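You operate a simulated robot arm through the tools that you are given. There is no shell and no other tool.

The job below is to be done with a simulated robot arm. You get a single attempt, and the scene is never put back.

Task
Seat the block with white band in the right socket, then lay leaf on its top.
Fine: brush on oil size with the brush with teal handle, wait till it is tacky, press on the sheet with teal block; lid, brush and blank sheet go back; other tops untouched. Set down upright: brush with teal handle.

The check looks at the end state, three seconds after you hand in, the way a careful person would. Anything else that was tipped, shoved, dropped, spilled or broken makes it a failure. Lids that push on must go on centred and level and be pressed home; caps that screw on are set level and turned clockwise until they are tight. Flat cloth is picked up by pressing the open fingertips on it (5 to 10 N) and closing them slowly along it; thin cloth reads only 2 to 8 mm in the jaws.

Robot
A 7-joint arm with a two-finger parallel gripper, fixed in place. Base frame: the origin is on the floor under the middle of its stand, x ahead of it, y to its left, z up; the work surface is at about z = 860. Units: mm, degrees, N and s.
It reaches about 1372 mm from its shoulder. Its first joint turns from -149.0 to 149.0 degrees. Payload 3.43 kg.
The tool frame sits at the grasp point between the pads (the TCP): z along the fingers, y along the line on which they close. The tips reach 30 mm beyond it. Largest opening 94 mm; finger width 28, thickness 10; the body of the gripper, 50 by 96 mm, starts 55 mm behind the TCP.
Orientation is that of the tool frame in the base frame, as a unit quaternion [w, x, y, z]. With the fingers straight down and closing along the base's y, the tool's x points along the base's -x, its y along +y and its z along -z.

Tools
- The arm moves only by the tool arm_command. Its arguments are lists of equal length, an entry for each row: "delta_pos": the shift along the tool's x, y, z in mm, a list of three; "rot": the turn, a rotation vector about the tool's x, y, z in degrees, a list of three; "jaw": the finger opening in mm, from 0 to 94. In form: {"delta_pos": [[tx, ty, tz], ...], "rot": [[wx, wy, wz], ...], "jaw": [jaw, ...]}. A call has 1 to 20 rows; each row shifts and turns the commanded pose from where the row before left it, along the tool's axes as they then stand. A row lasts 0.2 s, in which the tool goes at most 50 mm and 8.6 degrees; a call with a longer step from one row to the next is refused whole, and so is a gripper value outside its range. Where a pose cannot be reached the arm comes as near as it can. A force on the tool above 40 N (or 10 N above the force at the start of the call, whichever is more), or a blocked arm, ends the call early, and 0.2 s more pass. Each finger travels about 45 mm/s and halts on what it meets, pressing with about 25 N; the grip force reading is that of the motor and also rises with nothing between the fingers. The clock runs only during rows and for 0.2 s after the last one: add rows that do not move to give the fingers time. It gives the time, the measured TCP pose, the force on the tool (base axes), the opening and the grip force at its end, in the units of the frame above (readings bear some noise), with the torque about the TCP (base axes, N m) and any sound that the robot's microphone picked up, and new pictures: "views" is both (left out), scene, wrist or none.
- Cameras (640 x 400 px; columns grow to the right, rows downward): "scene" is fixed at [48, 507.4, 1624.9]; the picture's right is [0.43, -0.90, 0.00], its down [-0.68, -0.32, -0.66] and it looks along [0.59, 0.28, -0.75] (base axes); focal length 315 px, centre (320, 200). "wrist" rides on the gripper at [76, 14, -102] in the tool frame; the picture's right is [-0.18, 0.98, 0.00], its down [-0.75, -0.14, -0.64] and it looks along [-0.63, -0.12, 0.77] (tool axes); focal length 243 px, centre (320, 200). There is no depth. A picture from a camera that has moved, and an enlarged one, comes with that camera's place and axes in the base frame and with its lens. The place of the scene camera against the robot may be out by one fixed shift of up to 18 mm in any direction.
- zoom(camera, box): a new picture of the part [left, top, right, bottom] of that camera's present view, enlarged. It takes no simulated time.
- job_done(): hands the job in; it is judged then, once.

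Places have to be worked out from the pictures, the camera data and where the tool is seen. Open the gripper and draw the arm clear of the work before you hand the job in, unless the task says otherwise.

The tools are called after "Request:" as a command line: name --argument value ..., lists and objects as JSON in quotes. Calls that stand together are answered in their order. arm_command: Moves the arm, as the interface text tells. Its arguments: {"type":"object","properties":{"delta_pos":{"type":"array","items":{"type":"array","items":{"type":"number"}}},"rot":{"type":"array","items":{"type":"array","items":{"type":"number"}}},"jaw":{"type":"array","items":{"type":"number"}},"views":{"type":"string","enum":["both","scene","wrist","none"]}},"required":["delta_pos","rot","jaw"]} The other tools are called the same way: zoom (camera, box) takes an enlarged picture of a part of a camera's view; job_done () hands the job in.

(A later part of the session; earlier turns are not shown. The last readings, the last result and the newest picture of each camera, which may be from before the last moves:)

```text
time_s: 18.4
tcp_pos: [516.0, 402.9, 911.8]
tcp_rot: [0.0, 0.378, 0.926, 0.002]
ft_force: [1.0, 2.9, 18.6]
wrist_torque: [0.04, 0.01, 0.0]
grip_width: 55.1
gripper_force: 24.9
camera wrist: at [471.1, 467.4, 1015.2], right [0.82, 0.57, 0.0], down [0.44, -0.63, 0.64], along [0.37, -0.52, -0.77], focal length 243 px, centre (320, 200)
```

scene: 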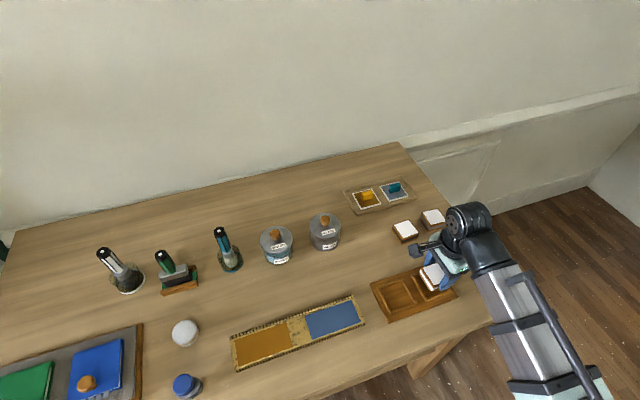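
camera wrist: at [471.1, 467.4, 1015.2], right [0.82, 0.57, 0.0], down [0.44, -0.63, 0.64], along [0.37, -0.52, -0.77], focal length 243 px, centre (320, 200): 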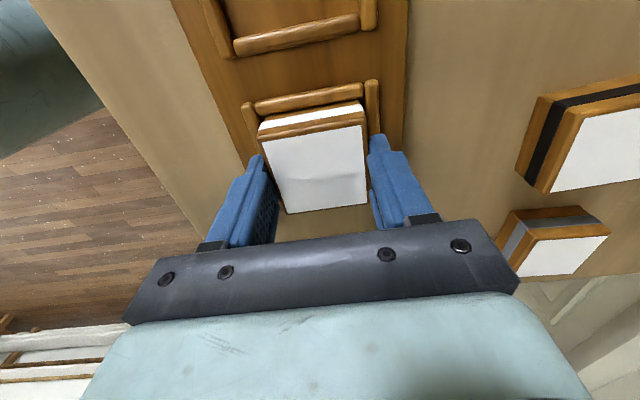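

Contact at 18.6 N with the block bottom on the board. I'll ease off 1 mm, open a little, and look.

Request:
arm_command --delta_pos '[[0, 0, -1], [0, 0, 0], [0, 0, 0], [0, 0, 0]]' --rot '[[0, 0, 0], [0, 0, 0], [0, 0, 0], [0, 0, 0]]' --jaw '[40, 58, 66, 66]' --views "wrist"

Request:
zoom --camera "wrist" --box '[220, 60, 400, 220]'

Request:
zoom --camera "scene" --box '[400, 240, 480, 310]'

```text
time_s: 19.4
tcp_pos: [516.3, 405.1, 912.3]
tcp_rot: [0.001, 0.378, 0.926, 0.0]
ft_force: [0.4, -0.3, -0.4]
wrist_torque: [0.04, 0.0, 0.06]
grip_width: 66.0
gripper_force: 0.0
camera wrist: at [471.5, 467.6, 1015.8], right [0.82, 0.57, 0.0], down [0.44, -0.63, 0.64], along [0.37, -0.53, -0.77], focal length 243 px, centre (320, 200)
```

wrist: 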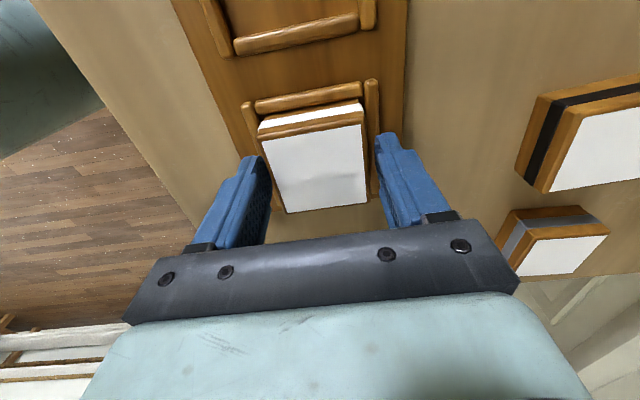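

```text
2.50 times, centred on (310, 140) of wrist
camera zoom: at [471.5, 467.6, 1015.8], right [0.82, 0.57, 0.0], down [0.44, -0.63, 0.64], along [0.37, -0.53, -0.77], focal length 606 px, centre (345, 350)
```

zoom: 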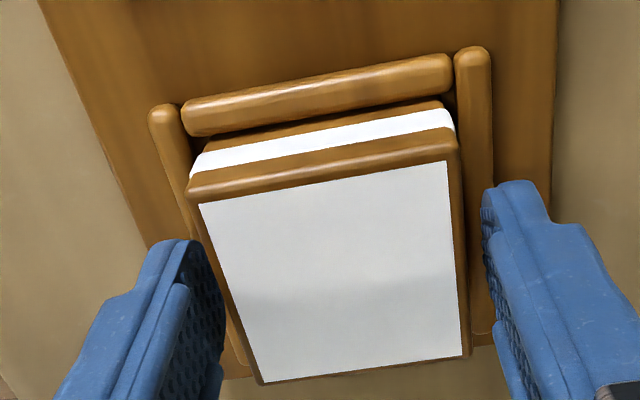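

```text
5.71 times, centred on (440, 275) of scene
camera zoom: at [48.0, 507.4, 1624.9], right [0.43, -0.9, 0.0], down [-0.68, -0.32, -0.66], along [0.59, 0.28, -0.75], focal length 1802 px, centre (-366, -229)
```

zoom: 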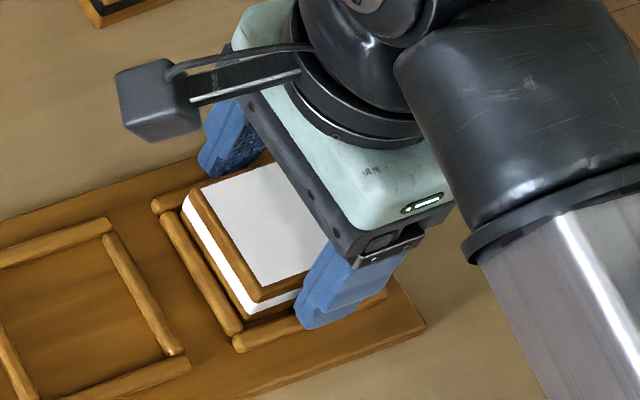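

The block is seated flat inside the right socket, with its top now at about z 897. I'll rise straight up and move to look at the oil size tin.

Request:
arm_command --delta_pos '[[0, 0, -8], [0, 0, -20], [0, 0, -40], [0, 0, -40], [0, 0, -40], [33.9, 30, 0], [33.9, 30, 0], [33.9, 30, 0], [33.9, 30, 0], [33.9, 30, 0], [33.9, 30, 0], [33.9, 30, 0], [33.9, 30, 0], [0, 0, 0]]' --rot '[[0, 0, 0], [0, 0, 0], [0, 0, 0], [0, 0, 0], [0, 0, 0], [0, 0, 0], [0, 0, 0], [0, 0, 0], [0, 0, 0], [0, 0, 0], [0, 0, 0], [0, 0, 0], [0, 0, 0], [0, 0, 0]]' --jaw '[66, 66, 94, 94, 94, 94, 94, 94, 94, 94, 94, 94, 94, 94]' --views "both"

Request:
zoom --camera "scene" --box '[370, 230, 470, 320]'

Request:
zoom --camera "wrist" --box '[230, 60, 430, 230]'

```text
time_s: 22.4
tcp_pos: [489.2, 762.5, 1061.0]
tcp_rot: [0.0, 0.377, 0.926, 0.0]
ft_force: [0.5, 0.3, -0.9]
wrist_torque: [-0.03, -0.01, -0.01]
grip_width: 94.2
gripper_force: 0.0
camera wrist: at [444.9, 827.1, 1163.0], right [0.82, 0.57, 0.0], down [0.44, -0.63, 0.64], along [0.37, -0.53, -0.77], focal length 243 px, centre (320, 200)
```

scene: 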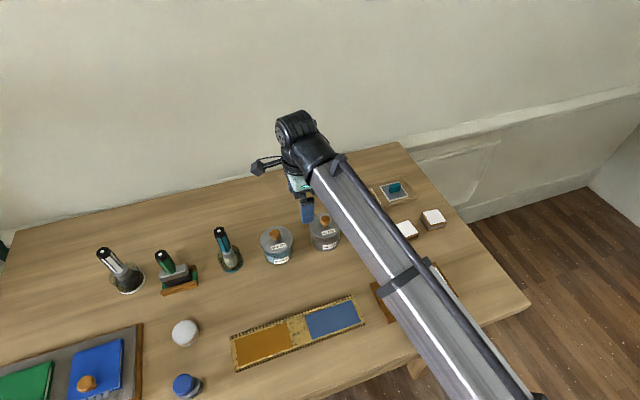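
wrist: 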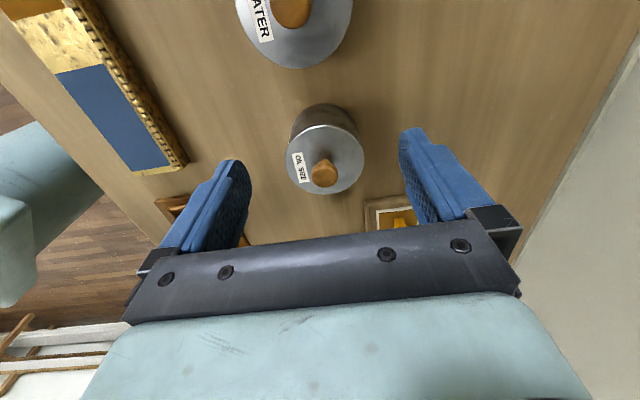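

```text
4.44 times, centred on (420, 275) of scene
camera zoom: at [48.0, 507.4, 1624.9], right [0.43, -0.9, 0.0], down [-0.68, -0.32, -0.66], along [0.59, 0.28, -0.75], focal length 1401 px, centre (-124, -133)
```

zoom: 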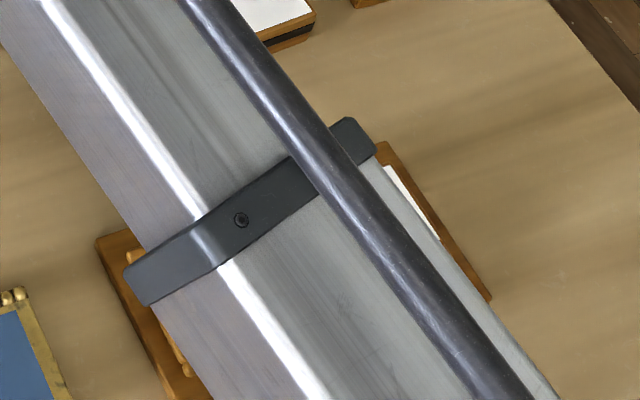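

```text
2.35 times, centred on (330, 145) of wrist
camera zoom: at [444.9, 827.1, 1163.0], right [0.82, 0.57, 0.0], down [0.44, -0.63, 0.64], along [0.37, -0.53, -0.77], focal length 571 px, centre (296, 329)
```

zoom: 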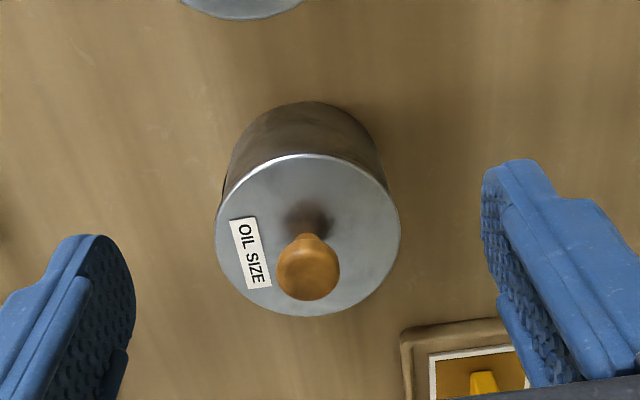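

The tin's lid is about 90 mm across with its top near z 921, and the knob centre is near (531, 711). I'll move over the knob, pause above it, and re-check the alignment.

Request:
arm_command --delta_pos '[[-22, -2.4, 0], [-22, -2.4, 15], [-22, -2.4, 15], [0, 0, 25], [0, 0, 0]]' --rot '[[0, 0, 0], [0, 0, 0], [0, 0, 0], [0, 0, 0], [0, 0, 0]]' --jaw '[94, 80, 60, 60, 60]' --views "both"

Request:
zoom --camera "wrist" --box '[220, 80, 420, 230]'

Request:
zoom --camera "scene" --box '[280, 180, 380, 260]'

```text
time_s: 23.6
tcp_pos: [531.8, 713.6, 1005.6]
tcp_rot: [0.0, 0.378, 0.926, -0.001]
ft_force: [-0.8, -0.4, 0.0]
wrist_torque: [-0.01, -0.02, -0.02]
grip_width: 59.9
gripper_force: 0.1
camera wrist: at [486.9, 776.4, 1109.2], right [0.82, 0.57, 0.0], down [0.44, -0.63, 0.64], along [0.37, -0.53, -0.77], focal length 243 px, centre (320, 200)
```

scene: 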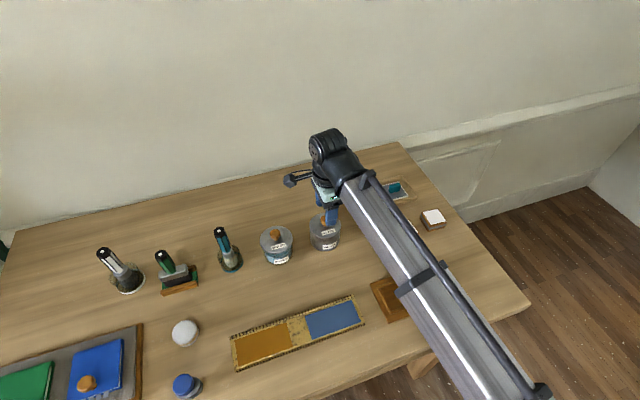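
wrist: 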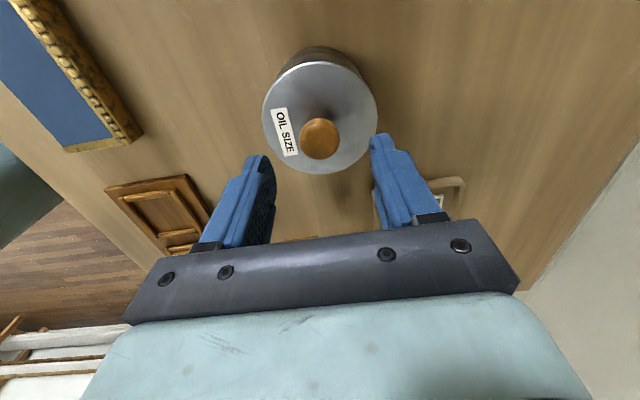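

```text
2.67 times, centred on (320, 155) of wrist
camera zoom: at [486.9, 776.4, 1109.2], right [0.82, 0.57, 0.0], down [0.44, -0.63, 0.64], along [0.37, -0.53, -0.77], focal length 647 px, centre (320, 320)
```

zoom: 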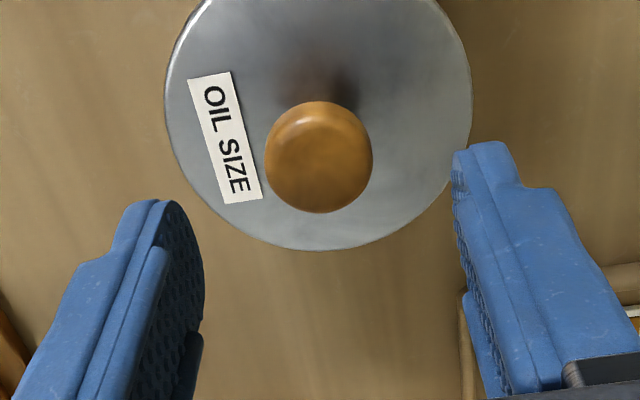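

```text
5.00 times, centred on (330, 220) of scene
camera zoom: at [48.0, 507.4, 1624.9], right [0.43, -0.9, 0.0], down [-0.68, -0.32, -0.66], along [0.59, 0.28, -0.75], focal length 1576 px, centre (270, 100)
```

zoom: 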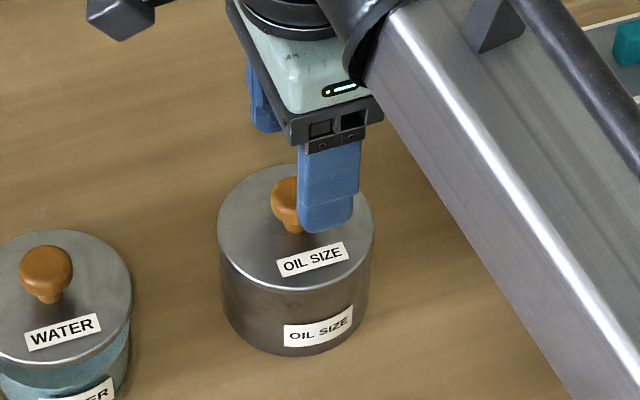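

The knob is centred between the fingers to within 1 mm. I'll descend until the tips are a few millimetres above the lid, then close on the knob.

Request:
arm_command --delta_pos '[[-0.7, -0.5, 12], [0, 0, 12], [0, 0, 12], [0, 0, 8], [0, 0, 4], [0, 0, 0]]' --rot '[[0, 0, 0], [0, 0, 0], [0, 0, 0], [0, 0, 0], [0, 0, 0], [0, 0, 0]]' --jaw '[60, 60, 60, 60, 60, 60]' --views "both"

Request:
zoom --camera "wrist" --box '[220, 80, 420, 230]'

Request:
zoom --camera "scene" --box '[280, 180, 380, 260]'

```text
time_s: 24.9
tcp_pos: [532.8, 711.4, 963.5]
tcp_rot: [0.001, 0.378, 0.926, 0.002]
ft_force: [-2.3, -3.4, 13.4]
wrist_torque: [-0.26, 0.23, 0.03]
grip_width: 60.2
gripper_force: 0.0
stopped in row 6: the force on the tool passed its limit at 43 N (the readings are from after the stop); the commanded pose is now the measured one
camera wrist: at [487.1, 774.9, 1065.8], right [0.82, 0.57, 0.0], down [0.44, -0.63, 0.64], along [0.37, -0.52, -0.77], focal length 243 px, centre (320, 200)
```

scene: 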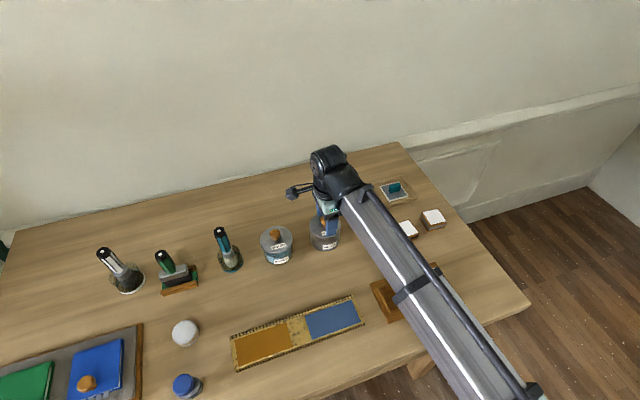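
wrist: 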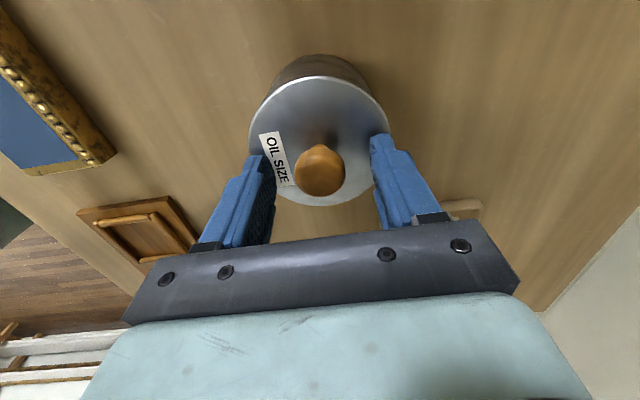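

```text
2.67 times, centred on (320, 155) of wrist
camera zoom: at [487.1, 774.9, 1065.8], right [0.82, 0.57, 0.0], down [0.44, -0.63, 0.64], along [0.37, -0.52, -0.77], focal length 647 px, centre (320, 320)
```

zoom: 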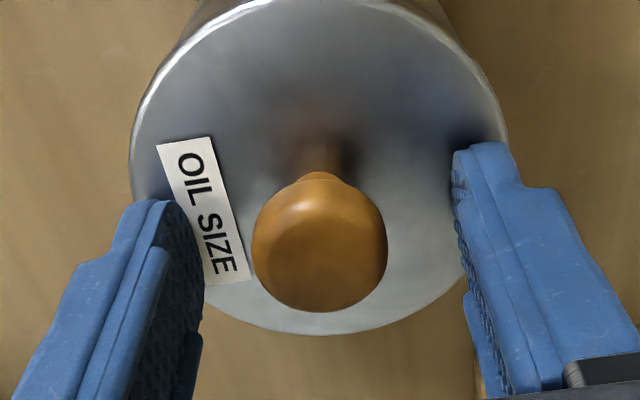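

```text
5.00 times, centred on (330, 220) of scene
camera zoom: at [48.0, 507.4, 1624.9], right [0.43, -0.9, 0.0], down [-0.68, -0.32, -0.66], along [0.59, 0.28, -0.75], focal length 1576 px, centre (270, 100)
```

zoom: 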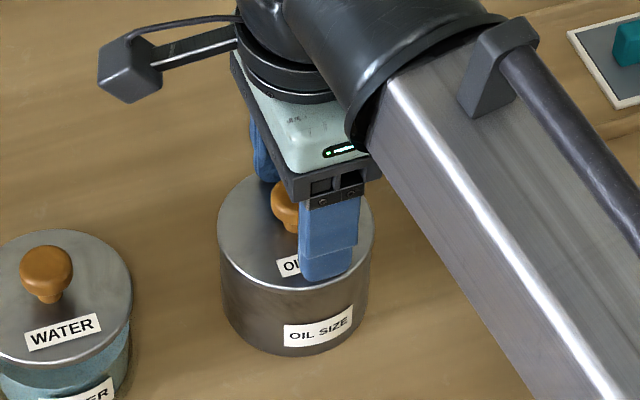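

The fingertips touched the lid, so its top is at about z 933, higher than I'd estimated, and the knob is about 4 mm toward the camera side. I'll lift 3 mm, recentre, and close on the knob.

Request:
arm_command --delta_pos '[[0, 0, -3], [3.8, 0.6, 0], [0, 0, 0], [0, 0, 0], [0, 0, 0], [0, 0, 0], [0, 0, 0]]' --rot '[[0, 0, 0], [0, 0, 0], [0, 0, 0], [0, 0, 0], [0, 0, 0], [0, 0, 0], [0, 0, 0]]' --jaw '[60, 60, 48, 38, 30, 20, 20]' --views "both"

Request:
zoom --camera "wrist" --box '[220, 80, 420, 230]'

Request:
zoom --camera "scene" --box '[280, 180, 380, 260]'

```text
time_s: 26.5
tcp_pos: [530.1, 715.1, 964.4]
tcp_rot: [0.001, 0.377, 0.926, 0.002]
ft_force: [-0.1, 0.3, -0.1]
wrist_torque: [-0.01, 0.0, 0.0]
grip_width: 25.8
gripper_force: 25.0
heard: snap
camera wrist: at [485.5, 778.4, 1067.4], right [0.82, 0.57, 0.0], down [0.44, -0.63, 0.64], along [0.37, -0.52, -0.77], focal length 243 px, centre (320, 200)
```

scene: 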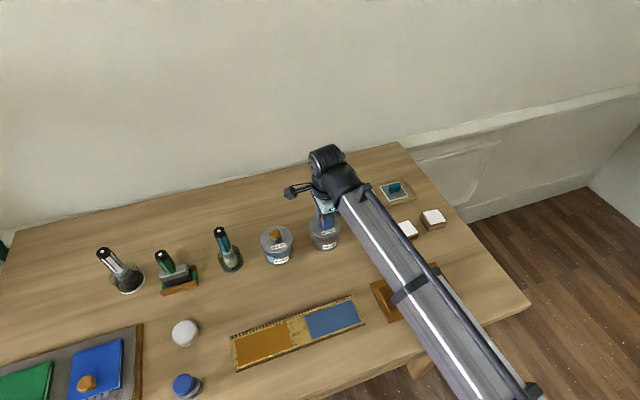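
wrist: 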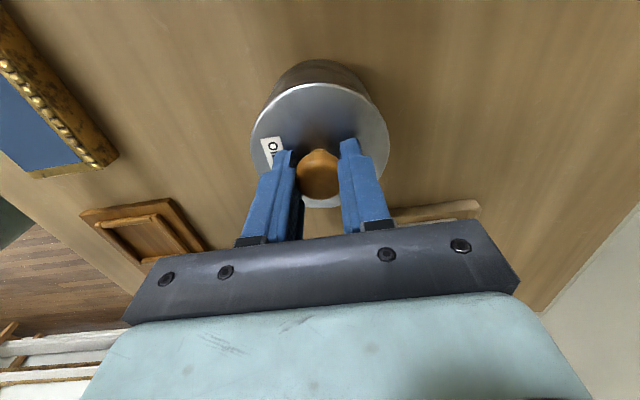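

```text
2.67 times, centred on (320, 155) of wrist
camera zoom: at [485.5, 778.4, 1067.4], right [0.82, 0.57, 0.0], down [0.44, -0.63, 0.64], along [0.37, -0.52, -0.77], focal length 647 px, centre (320, 320)
```

zoom: 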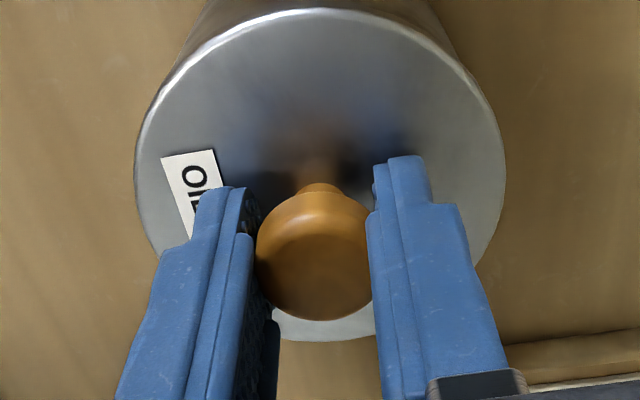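

```text
5.00 times, centred on (330, 220) of scene
camera zoom: at [48.0, 507.4, 1624.9], right [0.43, -0.9, 0.0], down [-0.68, -0.32, -0.66], along [0.59, 0.28, -0.75], focal length 1576 px, centre (270, 100)
```

zoom: 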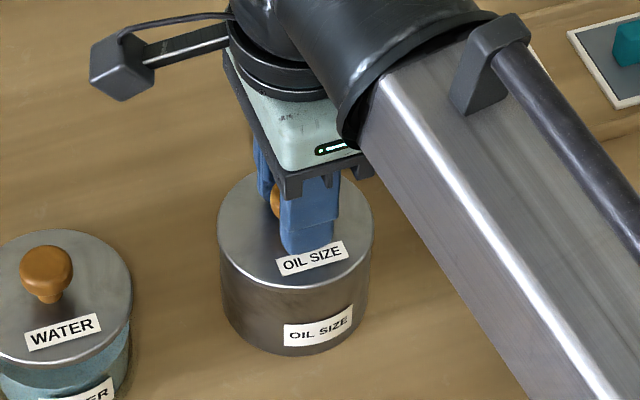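

The knob is held (25.8 mm) and I heard a snap, possibly the lid's fit letting go. I'll lift gently and watch the force.

Request:
arm_command --delta_pos '[[0, 0, -2], [0, 0, -2], [0, 0, -2], [0, 0, 0]]' --rot '[[0, 0, 0], [0, 0, 0], [0, 0, 0], [0, 0, 0]]' --jaw '[20, 20, 20, 20]' --views "scene"

Request:
zoom --camera "scene" --box '[280, 180, 380, 260]'

```text
time_s: 27.5
tcp_pos: [530.0, 715.2, 970.9]
tcp_rot: [0.001, 0.378, 0.926, 0.001]
ft_force: [0.2, 0.8, -0.3]
wrist_torque: [0.01, 0.03, -0.02]
grip_width: 26.3
gripper_force: 25.1
```

scene: 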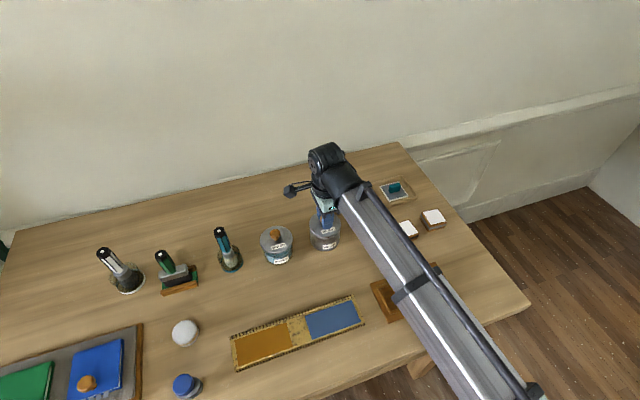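

```text
5.00 times, centred on (330, 220) of scene
camera zoom: at [48.0, 507.4, 1624.9], right [0.43, -0.9, 0.0], down [-0.68, -0.32, -0.66], along [0.59, 0.28, -0.75], focal length 1576 px, centre (270, 100)
```

zoom: 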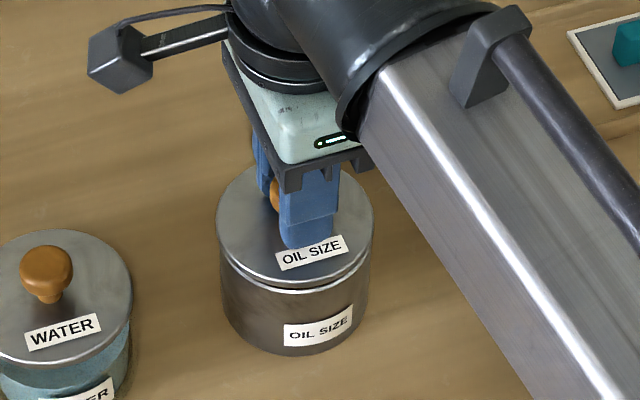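

The lid has come free of the tin. I'll lift it well clear, look at its underside, and carry it toward the empty patch near (455, 630).

Request:
arm_command --delta_pos '[[0, 0, -10], [0, 0, -20], [0, 0, -20], [-2, -37.7, 0], [-2, -37.7, 0], [-2, -37.7, 0], [0, 0, 0]]' --rot '[[0, 0, 0], [0, 0, 0], [0, 0, 0], [0, 0, 0], [0, 0, 0], [0, 0, 0], [0, 0, 0]]' --jaw '[20, 20, 20, 20, 20, 20, 20]' --views "both"

Request:
zoom --camera "scene" --box '[250, 180, 400, 300]'

Request:
zoom --camera "wrist" --box '[220, 60, 480, 230]'

```text
time_s: 29.1
tcp_pos: [453.5, 629.3, 1022.9]
tcp_rot: [0.002, 0.378, 0.926, 0.001]
ft_force: [0.1, -1.4, -0.7]
wrist_torque: [-0.01, 0.0, 0.03]
grip_width: 25.8
gripper_force: 25.1
camera wrist: at [408.3, 692.7, 1125.9], right [0.82, 0.57, 0.0], down [0.44, -0.63, 0.64], along [0.37, -0.52, -0.77], focal length 243 px, centre (320, 200)
```

scene: 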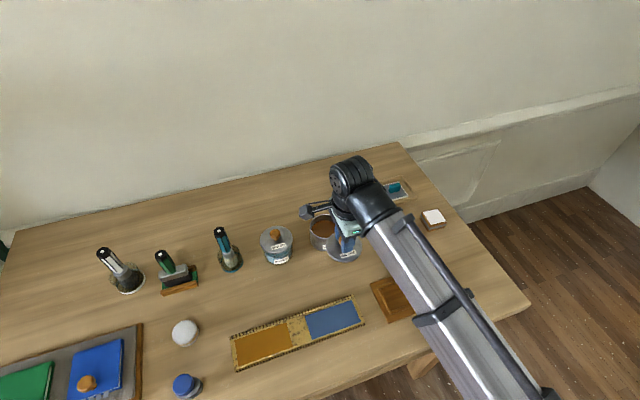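
wrist: 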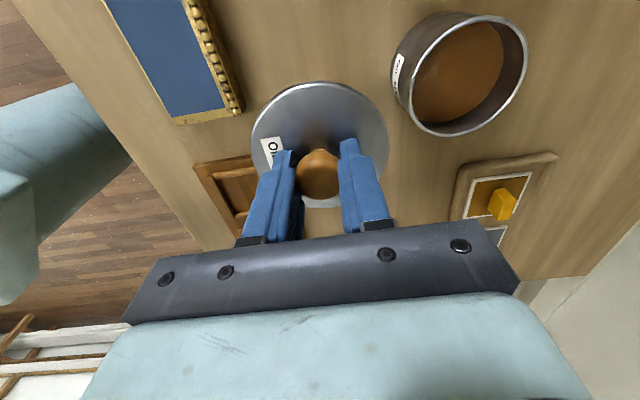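

```text
3.33 times, centred on (325, 240) of scene
camera zoom: at [48.0, 507.4, 1624.9], right [0.43, -0.9, 0.0], down [-0.68, -0.32, -0.66], along [0.59, 0.28, -0.75], focal length 1051 px, centre (303, 67)
```

zoom: 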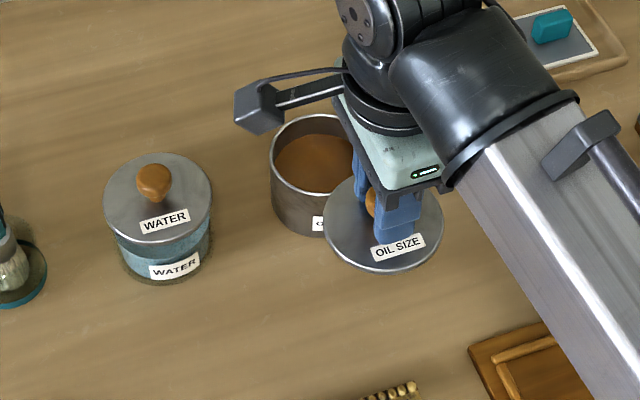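

```text
2.35 times, centred on (350, 145) of wrist
camera zoom: at [408.3, 692.7, 1125.9], right [0.82, 0.57, 0.0], down [0.44, -0.63, 0.64], along [0.37, -0.52, -0.77], focal length 571 px, centre (249, 329)
```

zoom: 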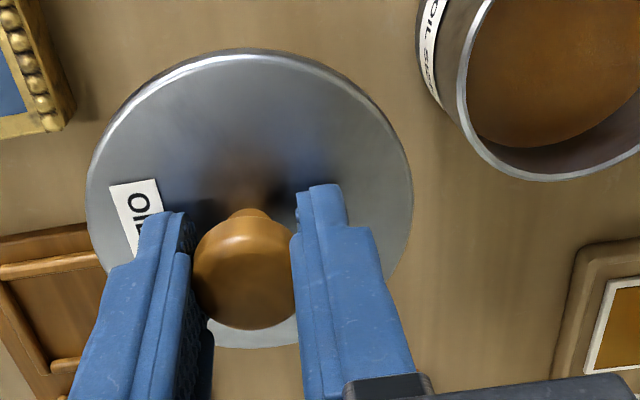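

The tin is open with the brown size visible inside. The patch below the lid is clear, so I'll lower it.

Request:
arm_command --delta_pos '[[0, 0, 30], [0, 0, 30], [0, 0, 30], [0, 0, 10], [0, 0, 5], [0, 0, 3], [0, 0, 0]]' --rot '[[0, 0, 0], [0, 0, 0], [0, 0, 0], [0, 0, 0], [0, 0, 0], [0, 0, 0], [0, 0, 0]]' --jaw '[20, 20, 20, 20, 20, 20, 20]' --views "scene"

Request:
zoom --camera "scene" --box '[280, 200, 400, 300]'

```text
time_s: 30.7
tcp_pos: [456.0, 630.7, 911.8]
tcp_rot: [0.0, 0.377, 0.926, 0.002]
ft_force: [0.5, -1.2, 0.1]
wrist_torque: [0.0, -0.04, 0.01]
grip_width: 25.8
gripper_force: 24.9
```

scene: 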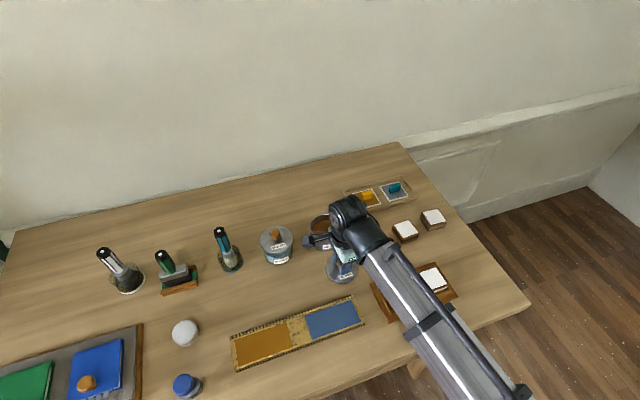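

```text
4.00 times, centred on (340, 250) of scene
camera zoom: at [48.0, 507.4, 1624.9], right [0.43, -0.9, 0.0], down [-0.68, -0.32, -0.66], along [0.59, 0.28, -0.75], focal length 1261 px, centre (240, 0)
```

zoom: 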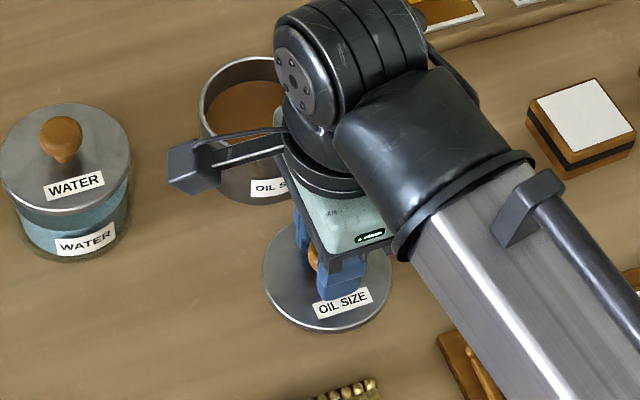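

Lid still above the table with clear space around it. Continuing down in 2 mm steps until contact.

Request:
arm_command --delta_pos '[[0, 0, 2], [0, 0, 2], [0, 0, 2], [0, 0, 0]]' --rot '[[0, 0, 0], [0, 0, 0], [0, 0, 0], [0, 0, 0]]' --jaw '[20, 20, 20, 20]' --views "none"

Request:
arm_command --delta_pos '[[0, 0, 1.5], [0, 0, 1.5], [0, 0, 0]]' --rot '[[0, 0, 0], [0, 0, 0], [0, 0, 0]]' --jaw '[20, 20, 20]' --views "none"

```text
time_s: 31.7
tcp_pos: [455.6, 630.8, 905.6]
tcp_rot: [0.001, 0.378, 0.926, 0.002]
ft_force: [0.2, -0.2, -0.3]
wrist_torque: [-0.02, 0.0, 0.0]
grip_width: 25.8
gripper_force: 25.0
```

```text
time_s: 32.5
tcp_pos: [455.9, 630.6, 902.5]
tcp_rot: [0.001, 0.378, 0.926, 0.001]
ft_force: [0.1, -0.2, -0.4]
wrist_torque: [0.01, -0.01, -0.01]
grip_width: 25.7
gripper_force: 24.8
```

No contact yet at z 902.5; continuing in small steps.

Request:
arm_command --delta_pos '[[0, 0, 1.5], [0, 0, 1.5], [0, 0, 0]]' --rot '[[0, 0, 0], [0, 0, 0], [0, 0, 0]]' --jaw '[20, 20, 20]' --views "none"

Request:
arm_command --delta_pos '[[0, 0, 1], [0, 0, 1], [0, 0, 0]]' --rot '[[0, 0, 0], [0, 0, 0], [0, 0, 0]]' --jaw '[20, 20, 20]' --views "none"

```text
time_s: 33.3
tcp_pos: [456.7, 630.7, 900.2]
tcp_rot: [0.0, 0.378, 0.926, 0.002]
ft_force: [0.1, -0.3, -0.6]
wrist_torque: [-0.02, 0.0, -0.02]
grip_width: 26.0
gripper_force: 25.1
```

```text
time_s: 34.1
tcp_pos: [455.9, 629.1, 897.4]
tcp_rot: [0.001, 0.378, 0.926, 0.002]
ft_force: [0.3, 1.0, 1.3]
wrist_torque: [-0.05, 0.08, -0.07]
grip_width: 25.5
gripper_force: 25.2
```

Light contact is beginning. One more small step, then I'll release the knob.

Request:
arm_command --delta_pos '[[0, 0, 0.7], [0, 0, 0]]' --rot '[[0, 0, 0], [0, 0, 0]]' --jaw '[20, 20]' --views "none"

Request:
arm_command --delta_pos '[[0, 0, 0], [0, 0, 0], [0, 0, 0], [0, 0, 0]]' --rot '[[0, 0, 0], [0, 0, 0], [0, 0, 0], [0, 0, 0]]' --jaw '[30, 42, 52, 52]' --views "both"

Request:
zoom --camera "scene" --box '[280, 200, 400, 300]'

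Request:
zoom --camera "wrist" --box '[220, 60, 480, 230]'

```text
time_s: 34.7
tcp_pos: [455.2, 629.2, 898.3]
tcp_rot: [0.001, 0.377, 0.926, 0.002]
ft_force: [2.6, -1.3, 7.1]
wrist_torque: [0.0, -0.01, -0.01]
grip_width: 25.9
gripper_force: 24.5
```

```text
time_s: 35.7
tcp_pos: [454.0, 630.5, 897.8]
tcp_rot: [0.001, 0.378, 0.926, 0.002]
ft_force: [0.2, 0.1, -0.1]
wrist_torque: [0.02, 0.0, -0.04]
grip_width: 52.1
gripper_force: 0.0
camera wrist: at [410.2, 693.5, 1000.4], right [0.82, 0.57, 0.0], down [0.44, -0.63, 0.64], along [0.37, -0.52, -0.77], focal length 243 px, centre (320, 200)
```

scene: 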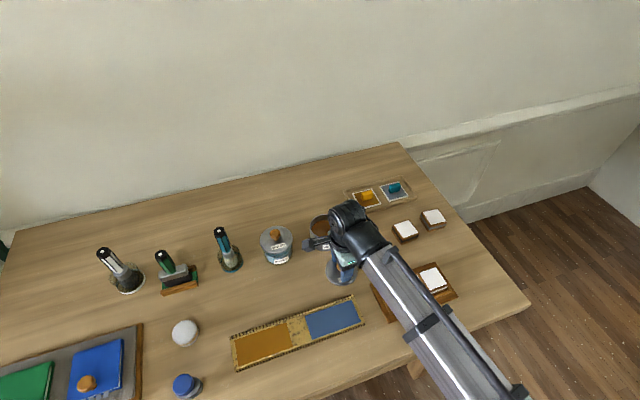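
wrist: 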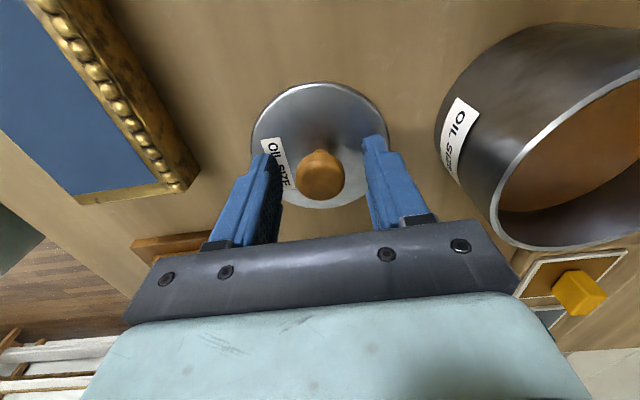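

```text
4.00 times, centred on (340, 250) of scene
camera zoom: at [48.0, 507.4, 1624.9], right [0.43, -0.9, 0.0], down [-0.68, -0.32, -0.66], along [0.59, 0.28, -0.75], focal length 1261 px, centre (240, 0)
```

zoom: 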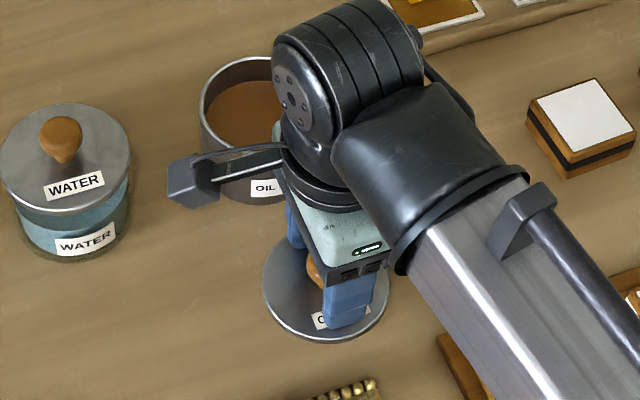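

```text
2.35 times, centred on (350, 145) of wrist
camera zoom: at [410.2, 693.5, 1000.4], right [0.82, 0.57, 0.0], down [0.44, -0.63, 0.64], along [0.37, -0.52, -0.77], focal length 571 px, centre (249, 329)
```

zoom: 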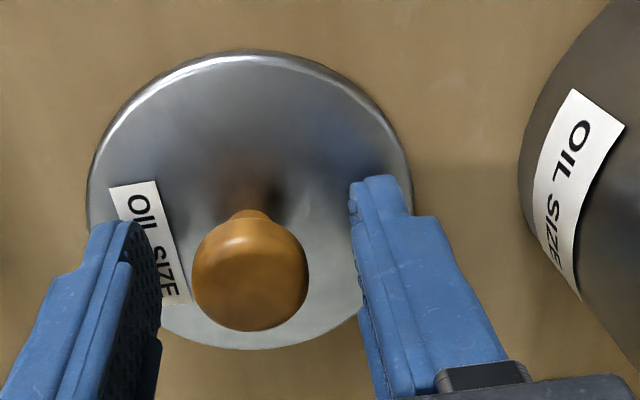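

The lid rests flat on the bare table. I'll rise clear and go look at the teal brush.

Request:
arm_command --delta_pos '[[0, 0, -10], [0, 0, -40], [0, 0, -45], [0, 0, -45], [0, 0, -45], [0, 0, -27], [38.3, 13.5, 0], [38.3, 13.5, 0], [38.3, 13.5, 0], [38.3, 13.5, 0], [38.3, 13.5, 0], [38.3, 13.5, 0], [38.3, 13.5, 0], [38.3, 13.5, 0], [38.3, 13.5, 0], [0, 0, 0]]' --rot '[[0, 0, 0], [0, 0, 0], [0, 0, 0], [0, 0, 0], [0, 0, 0], [0, 0, 0], [0, 0, 0], [0, 0, 0], [0, 0, 0], [0, 0, 0], [0, 0, 0], [0, 0, 0], [0, 0, 0], [0, 0, 0], [0, 0, 0], [0, 0, 0]]' --jaw '[52, 52, 60, 70, 80, 94, 94, 94, 94, 94, 94, 94, 94, 94, 94, 94]' --views "both"

Request:
zoom --camera "wrist" --box '[220, 40, 460, 230]'

Request:
zoom --camera "scene" --box '[280, 200, 460, 310]'

```text
time_s: 39.1
tcp_pos: [290.3, 955.1, 1112.1]
tcp_rot: [0.001, 0.378, 0.926, 0.001]
ft_force: [0.2, -0.8, 0.7]
wrist_torque: [-0.02, -0.02, 0.02]
grip_width: 94.1
gripper_force: 0.1
camera wrist: at [245.5, 1018.5, 1214.7], right [0.82, 0.57, 0.0], down [0.44, -0.63, 0.64], along [0.37, -0.52, -0.77], focal length 243 px, centre (320, 200)
```

scene: 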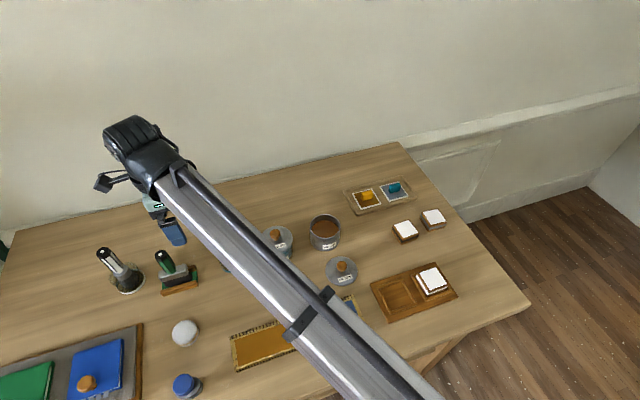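
wrist: 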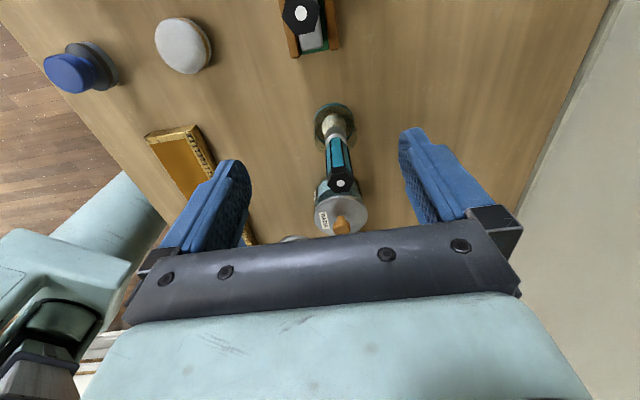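

```text
2.11 times, centred on (340, 135) of wrist
camera zoom: at [245.5, 1018.5, 1214.7], right [0.82, 0.57, 0.0], down [0.44, -0.63, 0.64], along [0.37, -0.52, -0.77], focal length 511 px, centre (278, 337)
```

zoom: 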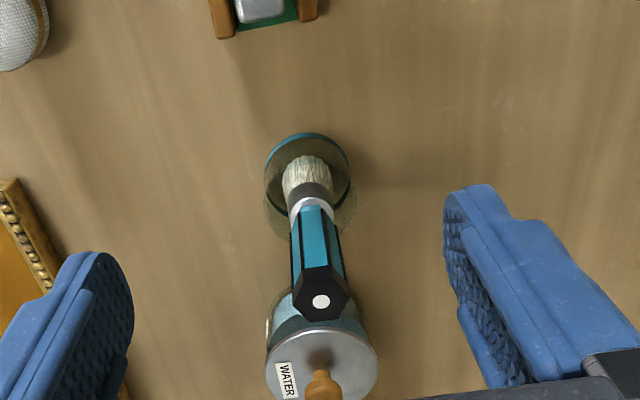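

```text
3.56 times, centred on (370, 255) of scene
camera zoom: at [48.0, 507.4, 1624.9], right [0.43, -0.9, 0.0], down [-0.68, -0.32, -0.66], along [0.59, 0.28, -0.75], focal length 1121 px, centre (142, 4)
```

zoom: 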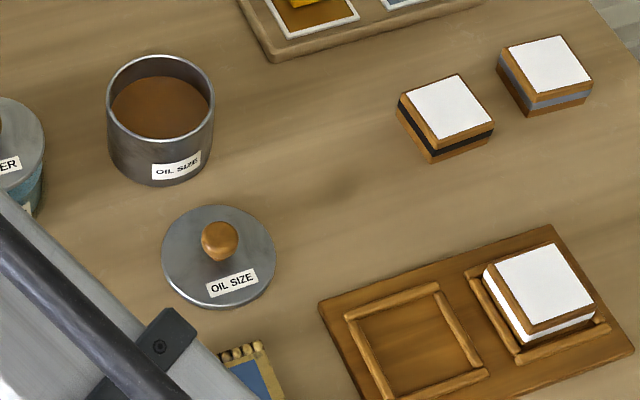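

The brush stands at about (347, 911) with its handle top near z 1011. The hex flats lie about 30° off my closing line, so I'll move over it and turn the gripper -30° to close on flats.

Request:
arm_command --delta_pos '[[-35.8, 4.2, 0], [-35.8, 4.2, 0], [0, 0, 0], [0, 0, 0], [0, 0, 0], [0, 0, 0], [0, 0, 20], [0, 0, 0]]' --rot '[[0, 0, 0], [0, 0, 0], [0, 0, -7.5], [0, 0, -7.5], [0, 0, -7.5], [0, 0, -7.5], [0, 0, 0], [0, 0, 0]]' --jaw '[94, 94, 94, 94, 94, 94, 80, 80]' --views "both"

Request:
zoom --camera "wrist" --box '[220, 40, 420, 230]'

Request:
zoom --camera "scene" --box '[160, 180, 280, 300]'

```text
time_s: 40.9
tcp_pos: [350.7, 913.3, 1090.4]
tcp_rot: [0.0, 0.125, 0.992, 0.002]
ft_force: [0.6, 1.0, -0.2]
wrist_torque: [-0.02, -0.02, 0.02]
grip_width: 80.2
gripper_force: 0.1
camera wrist: at [280.4, 945.8, 1193.2], right [0.42, 0.91, 0.0], down [0.69, -0.33, 0.64], along [0.58, -0.27, -0.77], focal length 243 px, centre (320, 200)
```

scene: 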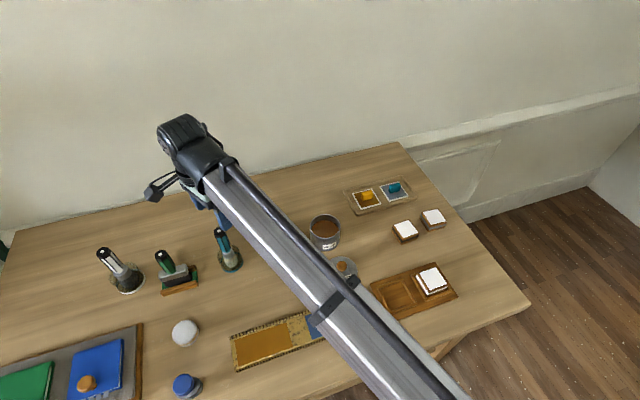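
wrist: 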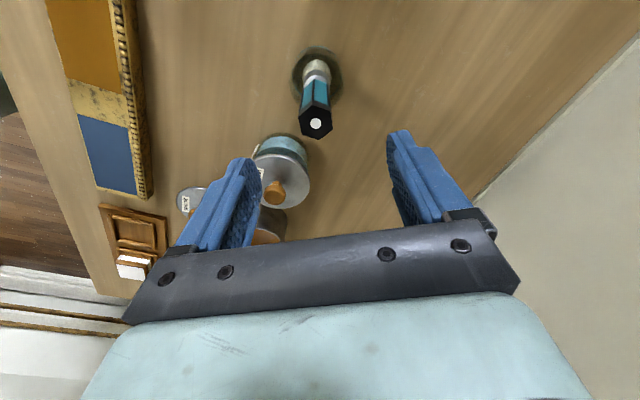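

```text
2.11 times, centred on (320, 135) of wrist
camera zoom: at [280.4, 945.8, 1193.2], right [0.42, 0.91, 0.0], down [0.69, -0.33, 0.64], along [0.58, -0.27, -0.77], focal length 511 px, centre (320, 337)
```

zoom: 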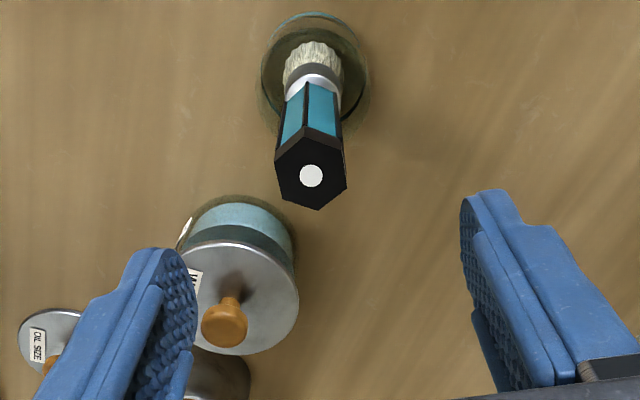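

```text
3.33 times, centred on (220, 240) of scene
camera zoom: at [48.0, 507.4, 1624.9], right [0.43, -0.9, 0.0], down [-0.68, -0.32, -0.66], along [0.59, 0.28, -0.75], focal length 1051 px, centre (653, 67)
```

zoom: 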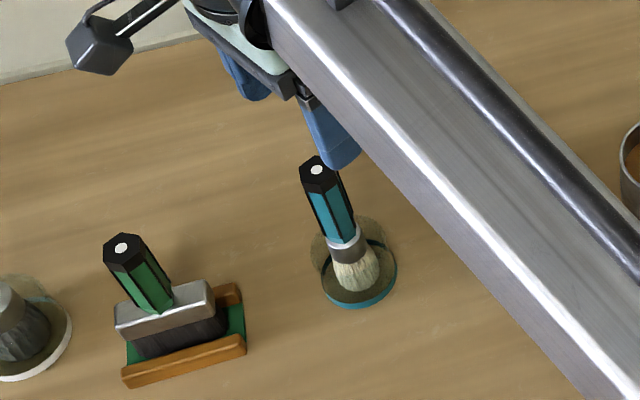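

Top of handle reads 3.5 mm off in x and 2.5 mm in y, and the hex is turned 4-5°. I'll correct both and descend part way around the handle.

Request:
arm_command --delta_pos '[[3.5, -2.5, 0], [0, 0, 0], [0, 0, 25], [0, 0, 25], [0, 0, 20], [0, 0, 15], [0, 0, 0]]' --rot '[[0, 0, 0], [0, 0, 4], [0, 0, 0], [0, 0, 0], [0, 0, 0], [0, 0, 0], [0, 0, 0]]' --jaw '[80, 80, 80, 80, 80, 80, 80]' --views "both"

Request:
zoom --camera "wrist" --box '[220, 60, 420, 230]'

Request:
zoom --camera "scene" --box '[160, 180, 280, 300]'

```text
time_s: 42.5
tcp_pos: [347.2, 911.6, 1004.6]
tcp_rot: [0.001, 0.16, 0.987, 0.001]
ft_force: [-0.5, 0.2, 0.5]
wrist_torque: [0.01, 0.0, 0.0]
grip_width: 80.1
gripper_force: 0.0
camera wrist: at [279.8, 950.4, 1107.9], right [0.49, 0.87, 0.0], down [0.67, -0.37, 0.64], along [0.56, -0.31, -0.77], focal length 243 px, centre (320, 200)
```

scene: 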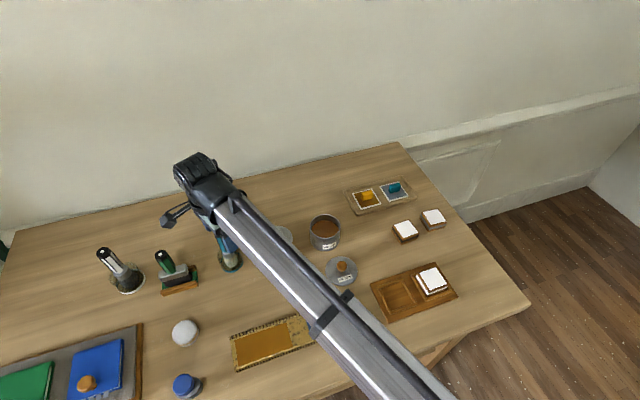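
wrist: 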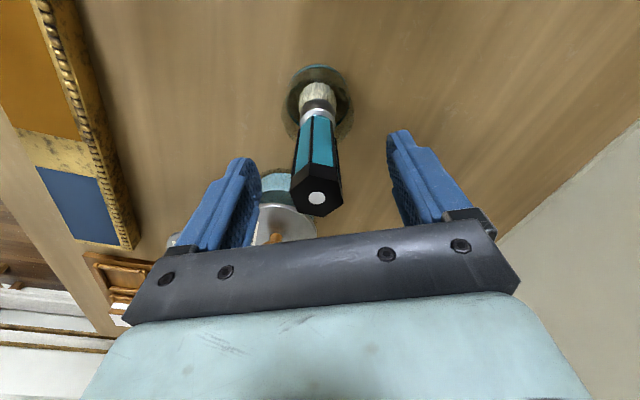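

```text
2.35 times, centred on (320, 145) of wrist
camera zoom: at [279.8, 950.4, 1107.9], right [0.49, 0.87, 0.0], down [0.67, -0.37, 0.64], along [0.56, -0.31, -0.77], focal length 571 px, centre (320, 329)
```

zoom: 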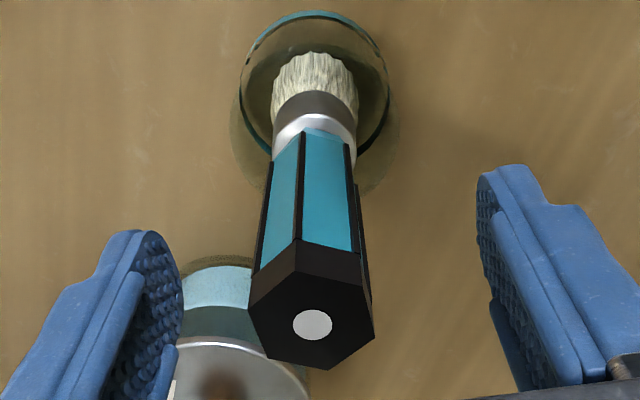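

```text
3.33 times, centred on (220, 240) of scene
camera zoom: at [48.0, 507.4, 1624.9], right [0.43, -0.9, 0.0], down [-0.68, -0.32, -0.66], along [0.59, 0.28, -0.75], focal length 1051 px, centre (653, 67)
```

zoom: 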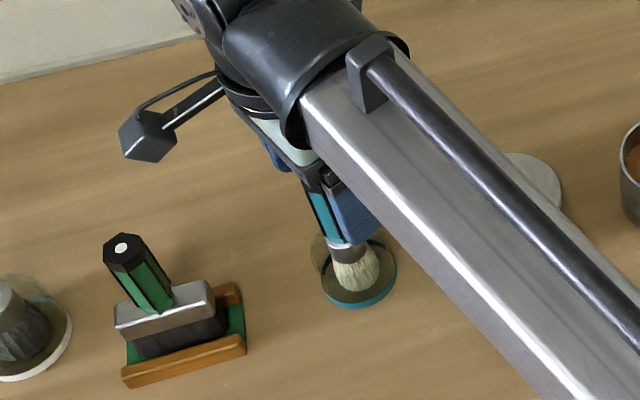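

The hex is now aligned with the jaws; I'll shift 2 mm in y, go down to z 972 and grip the handle.

Request:
arm_command --delta_pos '[[0, -2, 0], [0, 0, 16], [0, 0, 16], [0, 0, 0], [0, 0, 0], [0, 0, 0], [0, 0, 0], [0, 0, 0], [0, 0, 0], [0, 0, 0]]' --rot '[[0, 0, 0], [0, 0, 0], [0, 0, 0], [0, 0, 0], [0, 0, 0], [0, 0, 0], [0, 0, 0], [0, 0, 0], [0, 0, 0], [0, 0, 0]]' --jaw '[80, 80, 80, 68, 56, 46, 36, 28, 20, 18]' --views "both"

Request:
zoom --camera "wrist" --box '[220, 60, 420, 230]'

Request:
zoom --camera "scene" --box '[160, 180, 280, 300]'

```text
time_s: 44.7
tcp_pos: [346.8, 910.0, 974.7]
tcp_rot: [0.002, 0.16, 0.987, 0.002]
ft_force: [-0.1, 0.2, 0.0]
wrist_torque: [0.0, 0.02, -0.04]
grip_width: 23.7
gripper_force: 24.8
camera wrist: at [279.2, 947.6, 1076.7], right [0.49, 0.87, 0.0], down [0.67, -0.37, 0.64], along [0.56, -0.31, -0.77], focal length 243 px, centre (320, 200)
```

scene: 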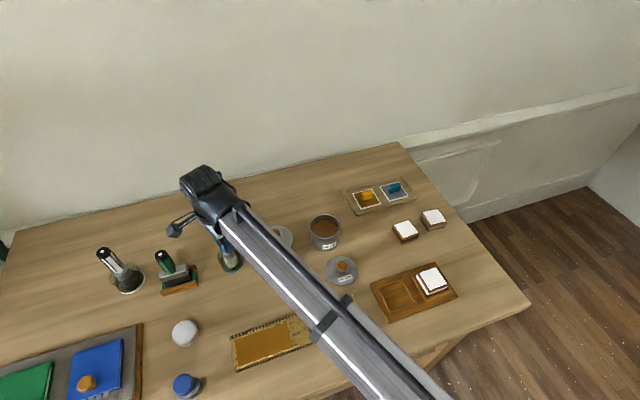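
wrist: 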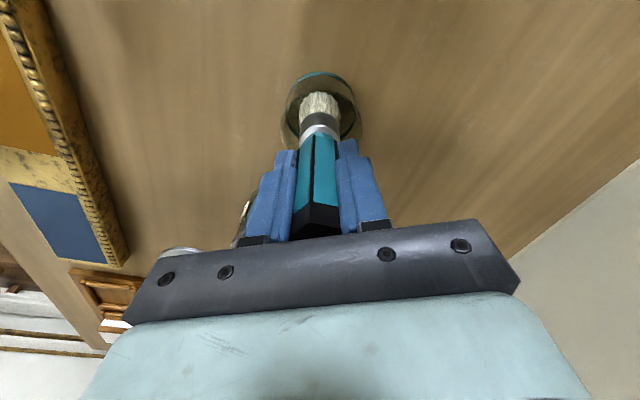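

```text
2.35 times, centred on (320, 145) of wrist
camera zoom: at [279.2, 947.6, 1076.7], right [0.49, 0.87, 0.0], down [0.67, -0.37, 0.64], along [0.56, -0.31, -0.77], focal length 571 px, centre (320, 329)
```

zoom: 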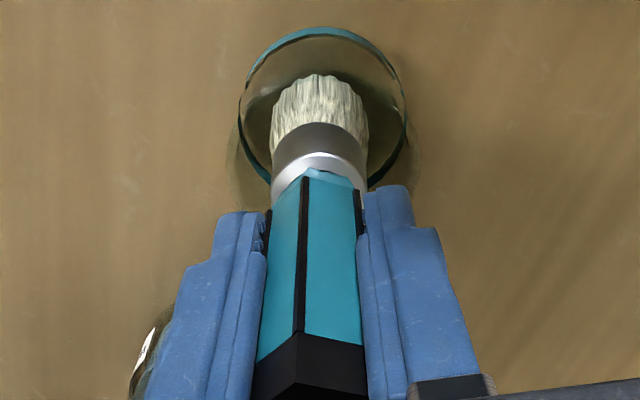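

```text
3.33 times, centred on (220, 240) of scene
camera zoom: at [48.0, 507.4, 1624.9], right [0.43, -0.9, 0.0], down [-0.68, -0.32, -0.66], along [0.59, 0.28, -0.75], focal length 1051 px, centre (653, 67)
```

zoom: 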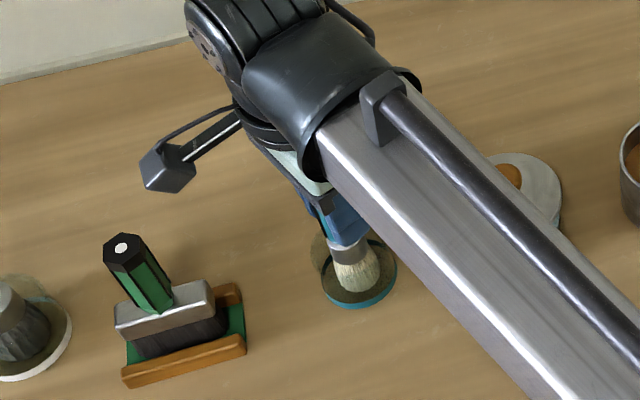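

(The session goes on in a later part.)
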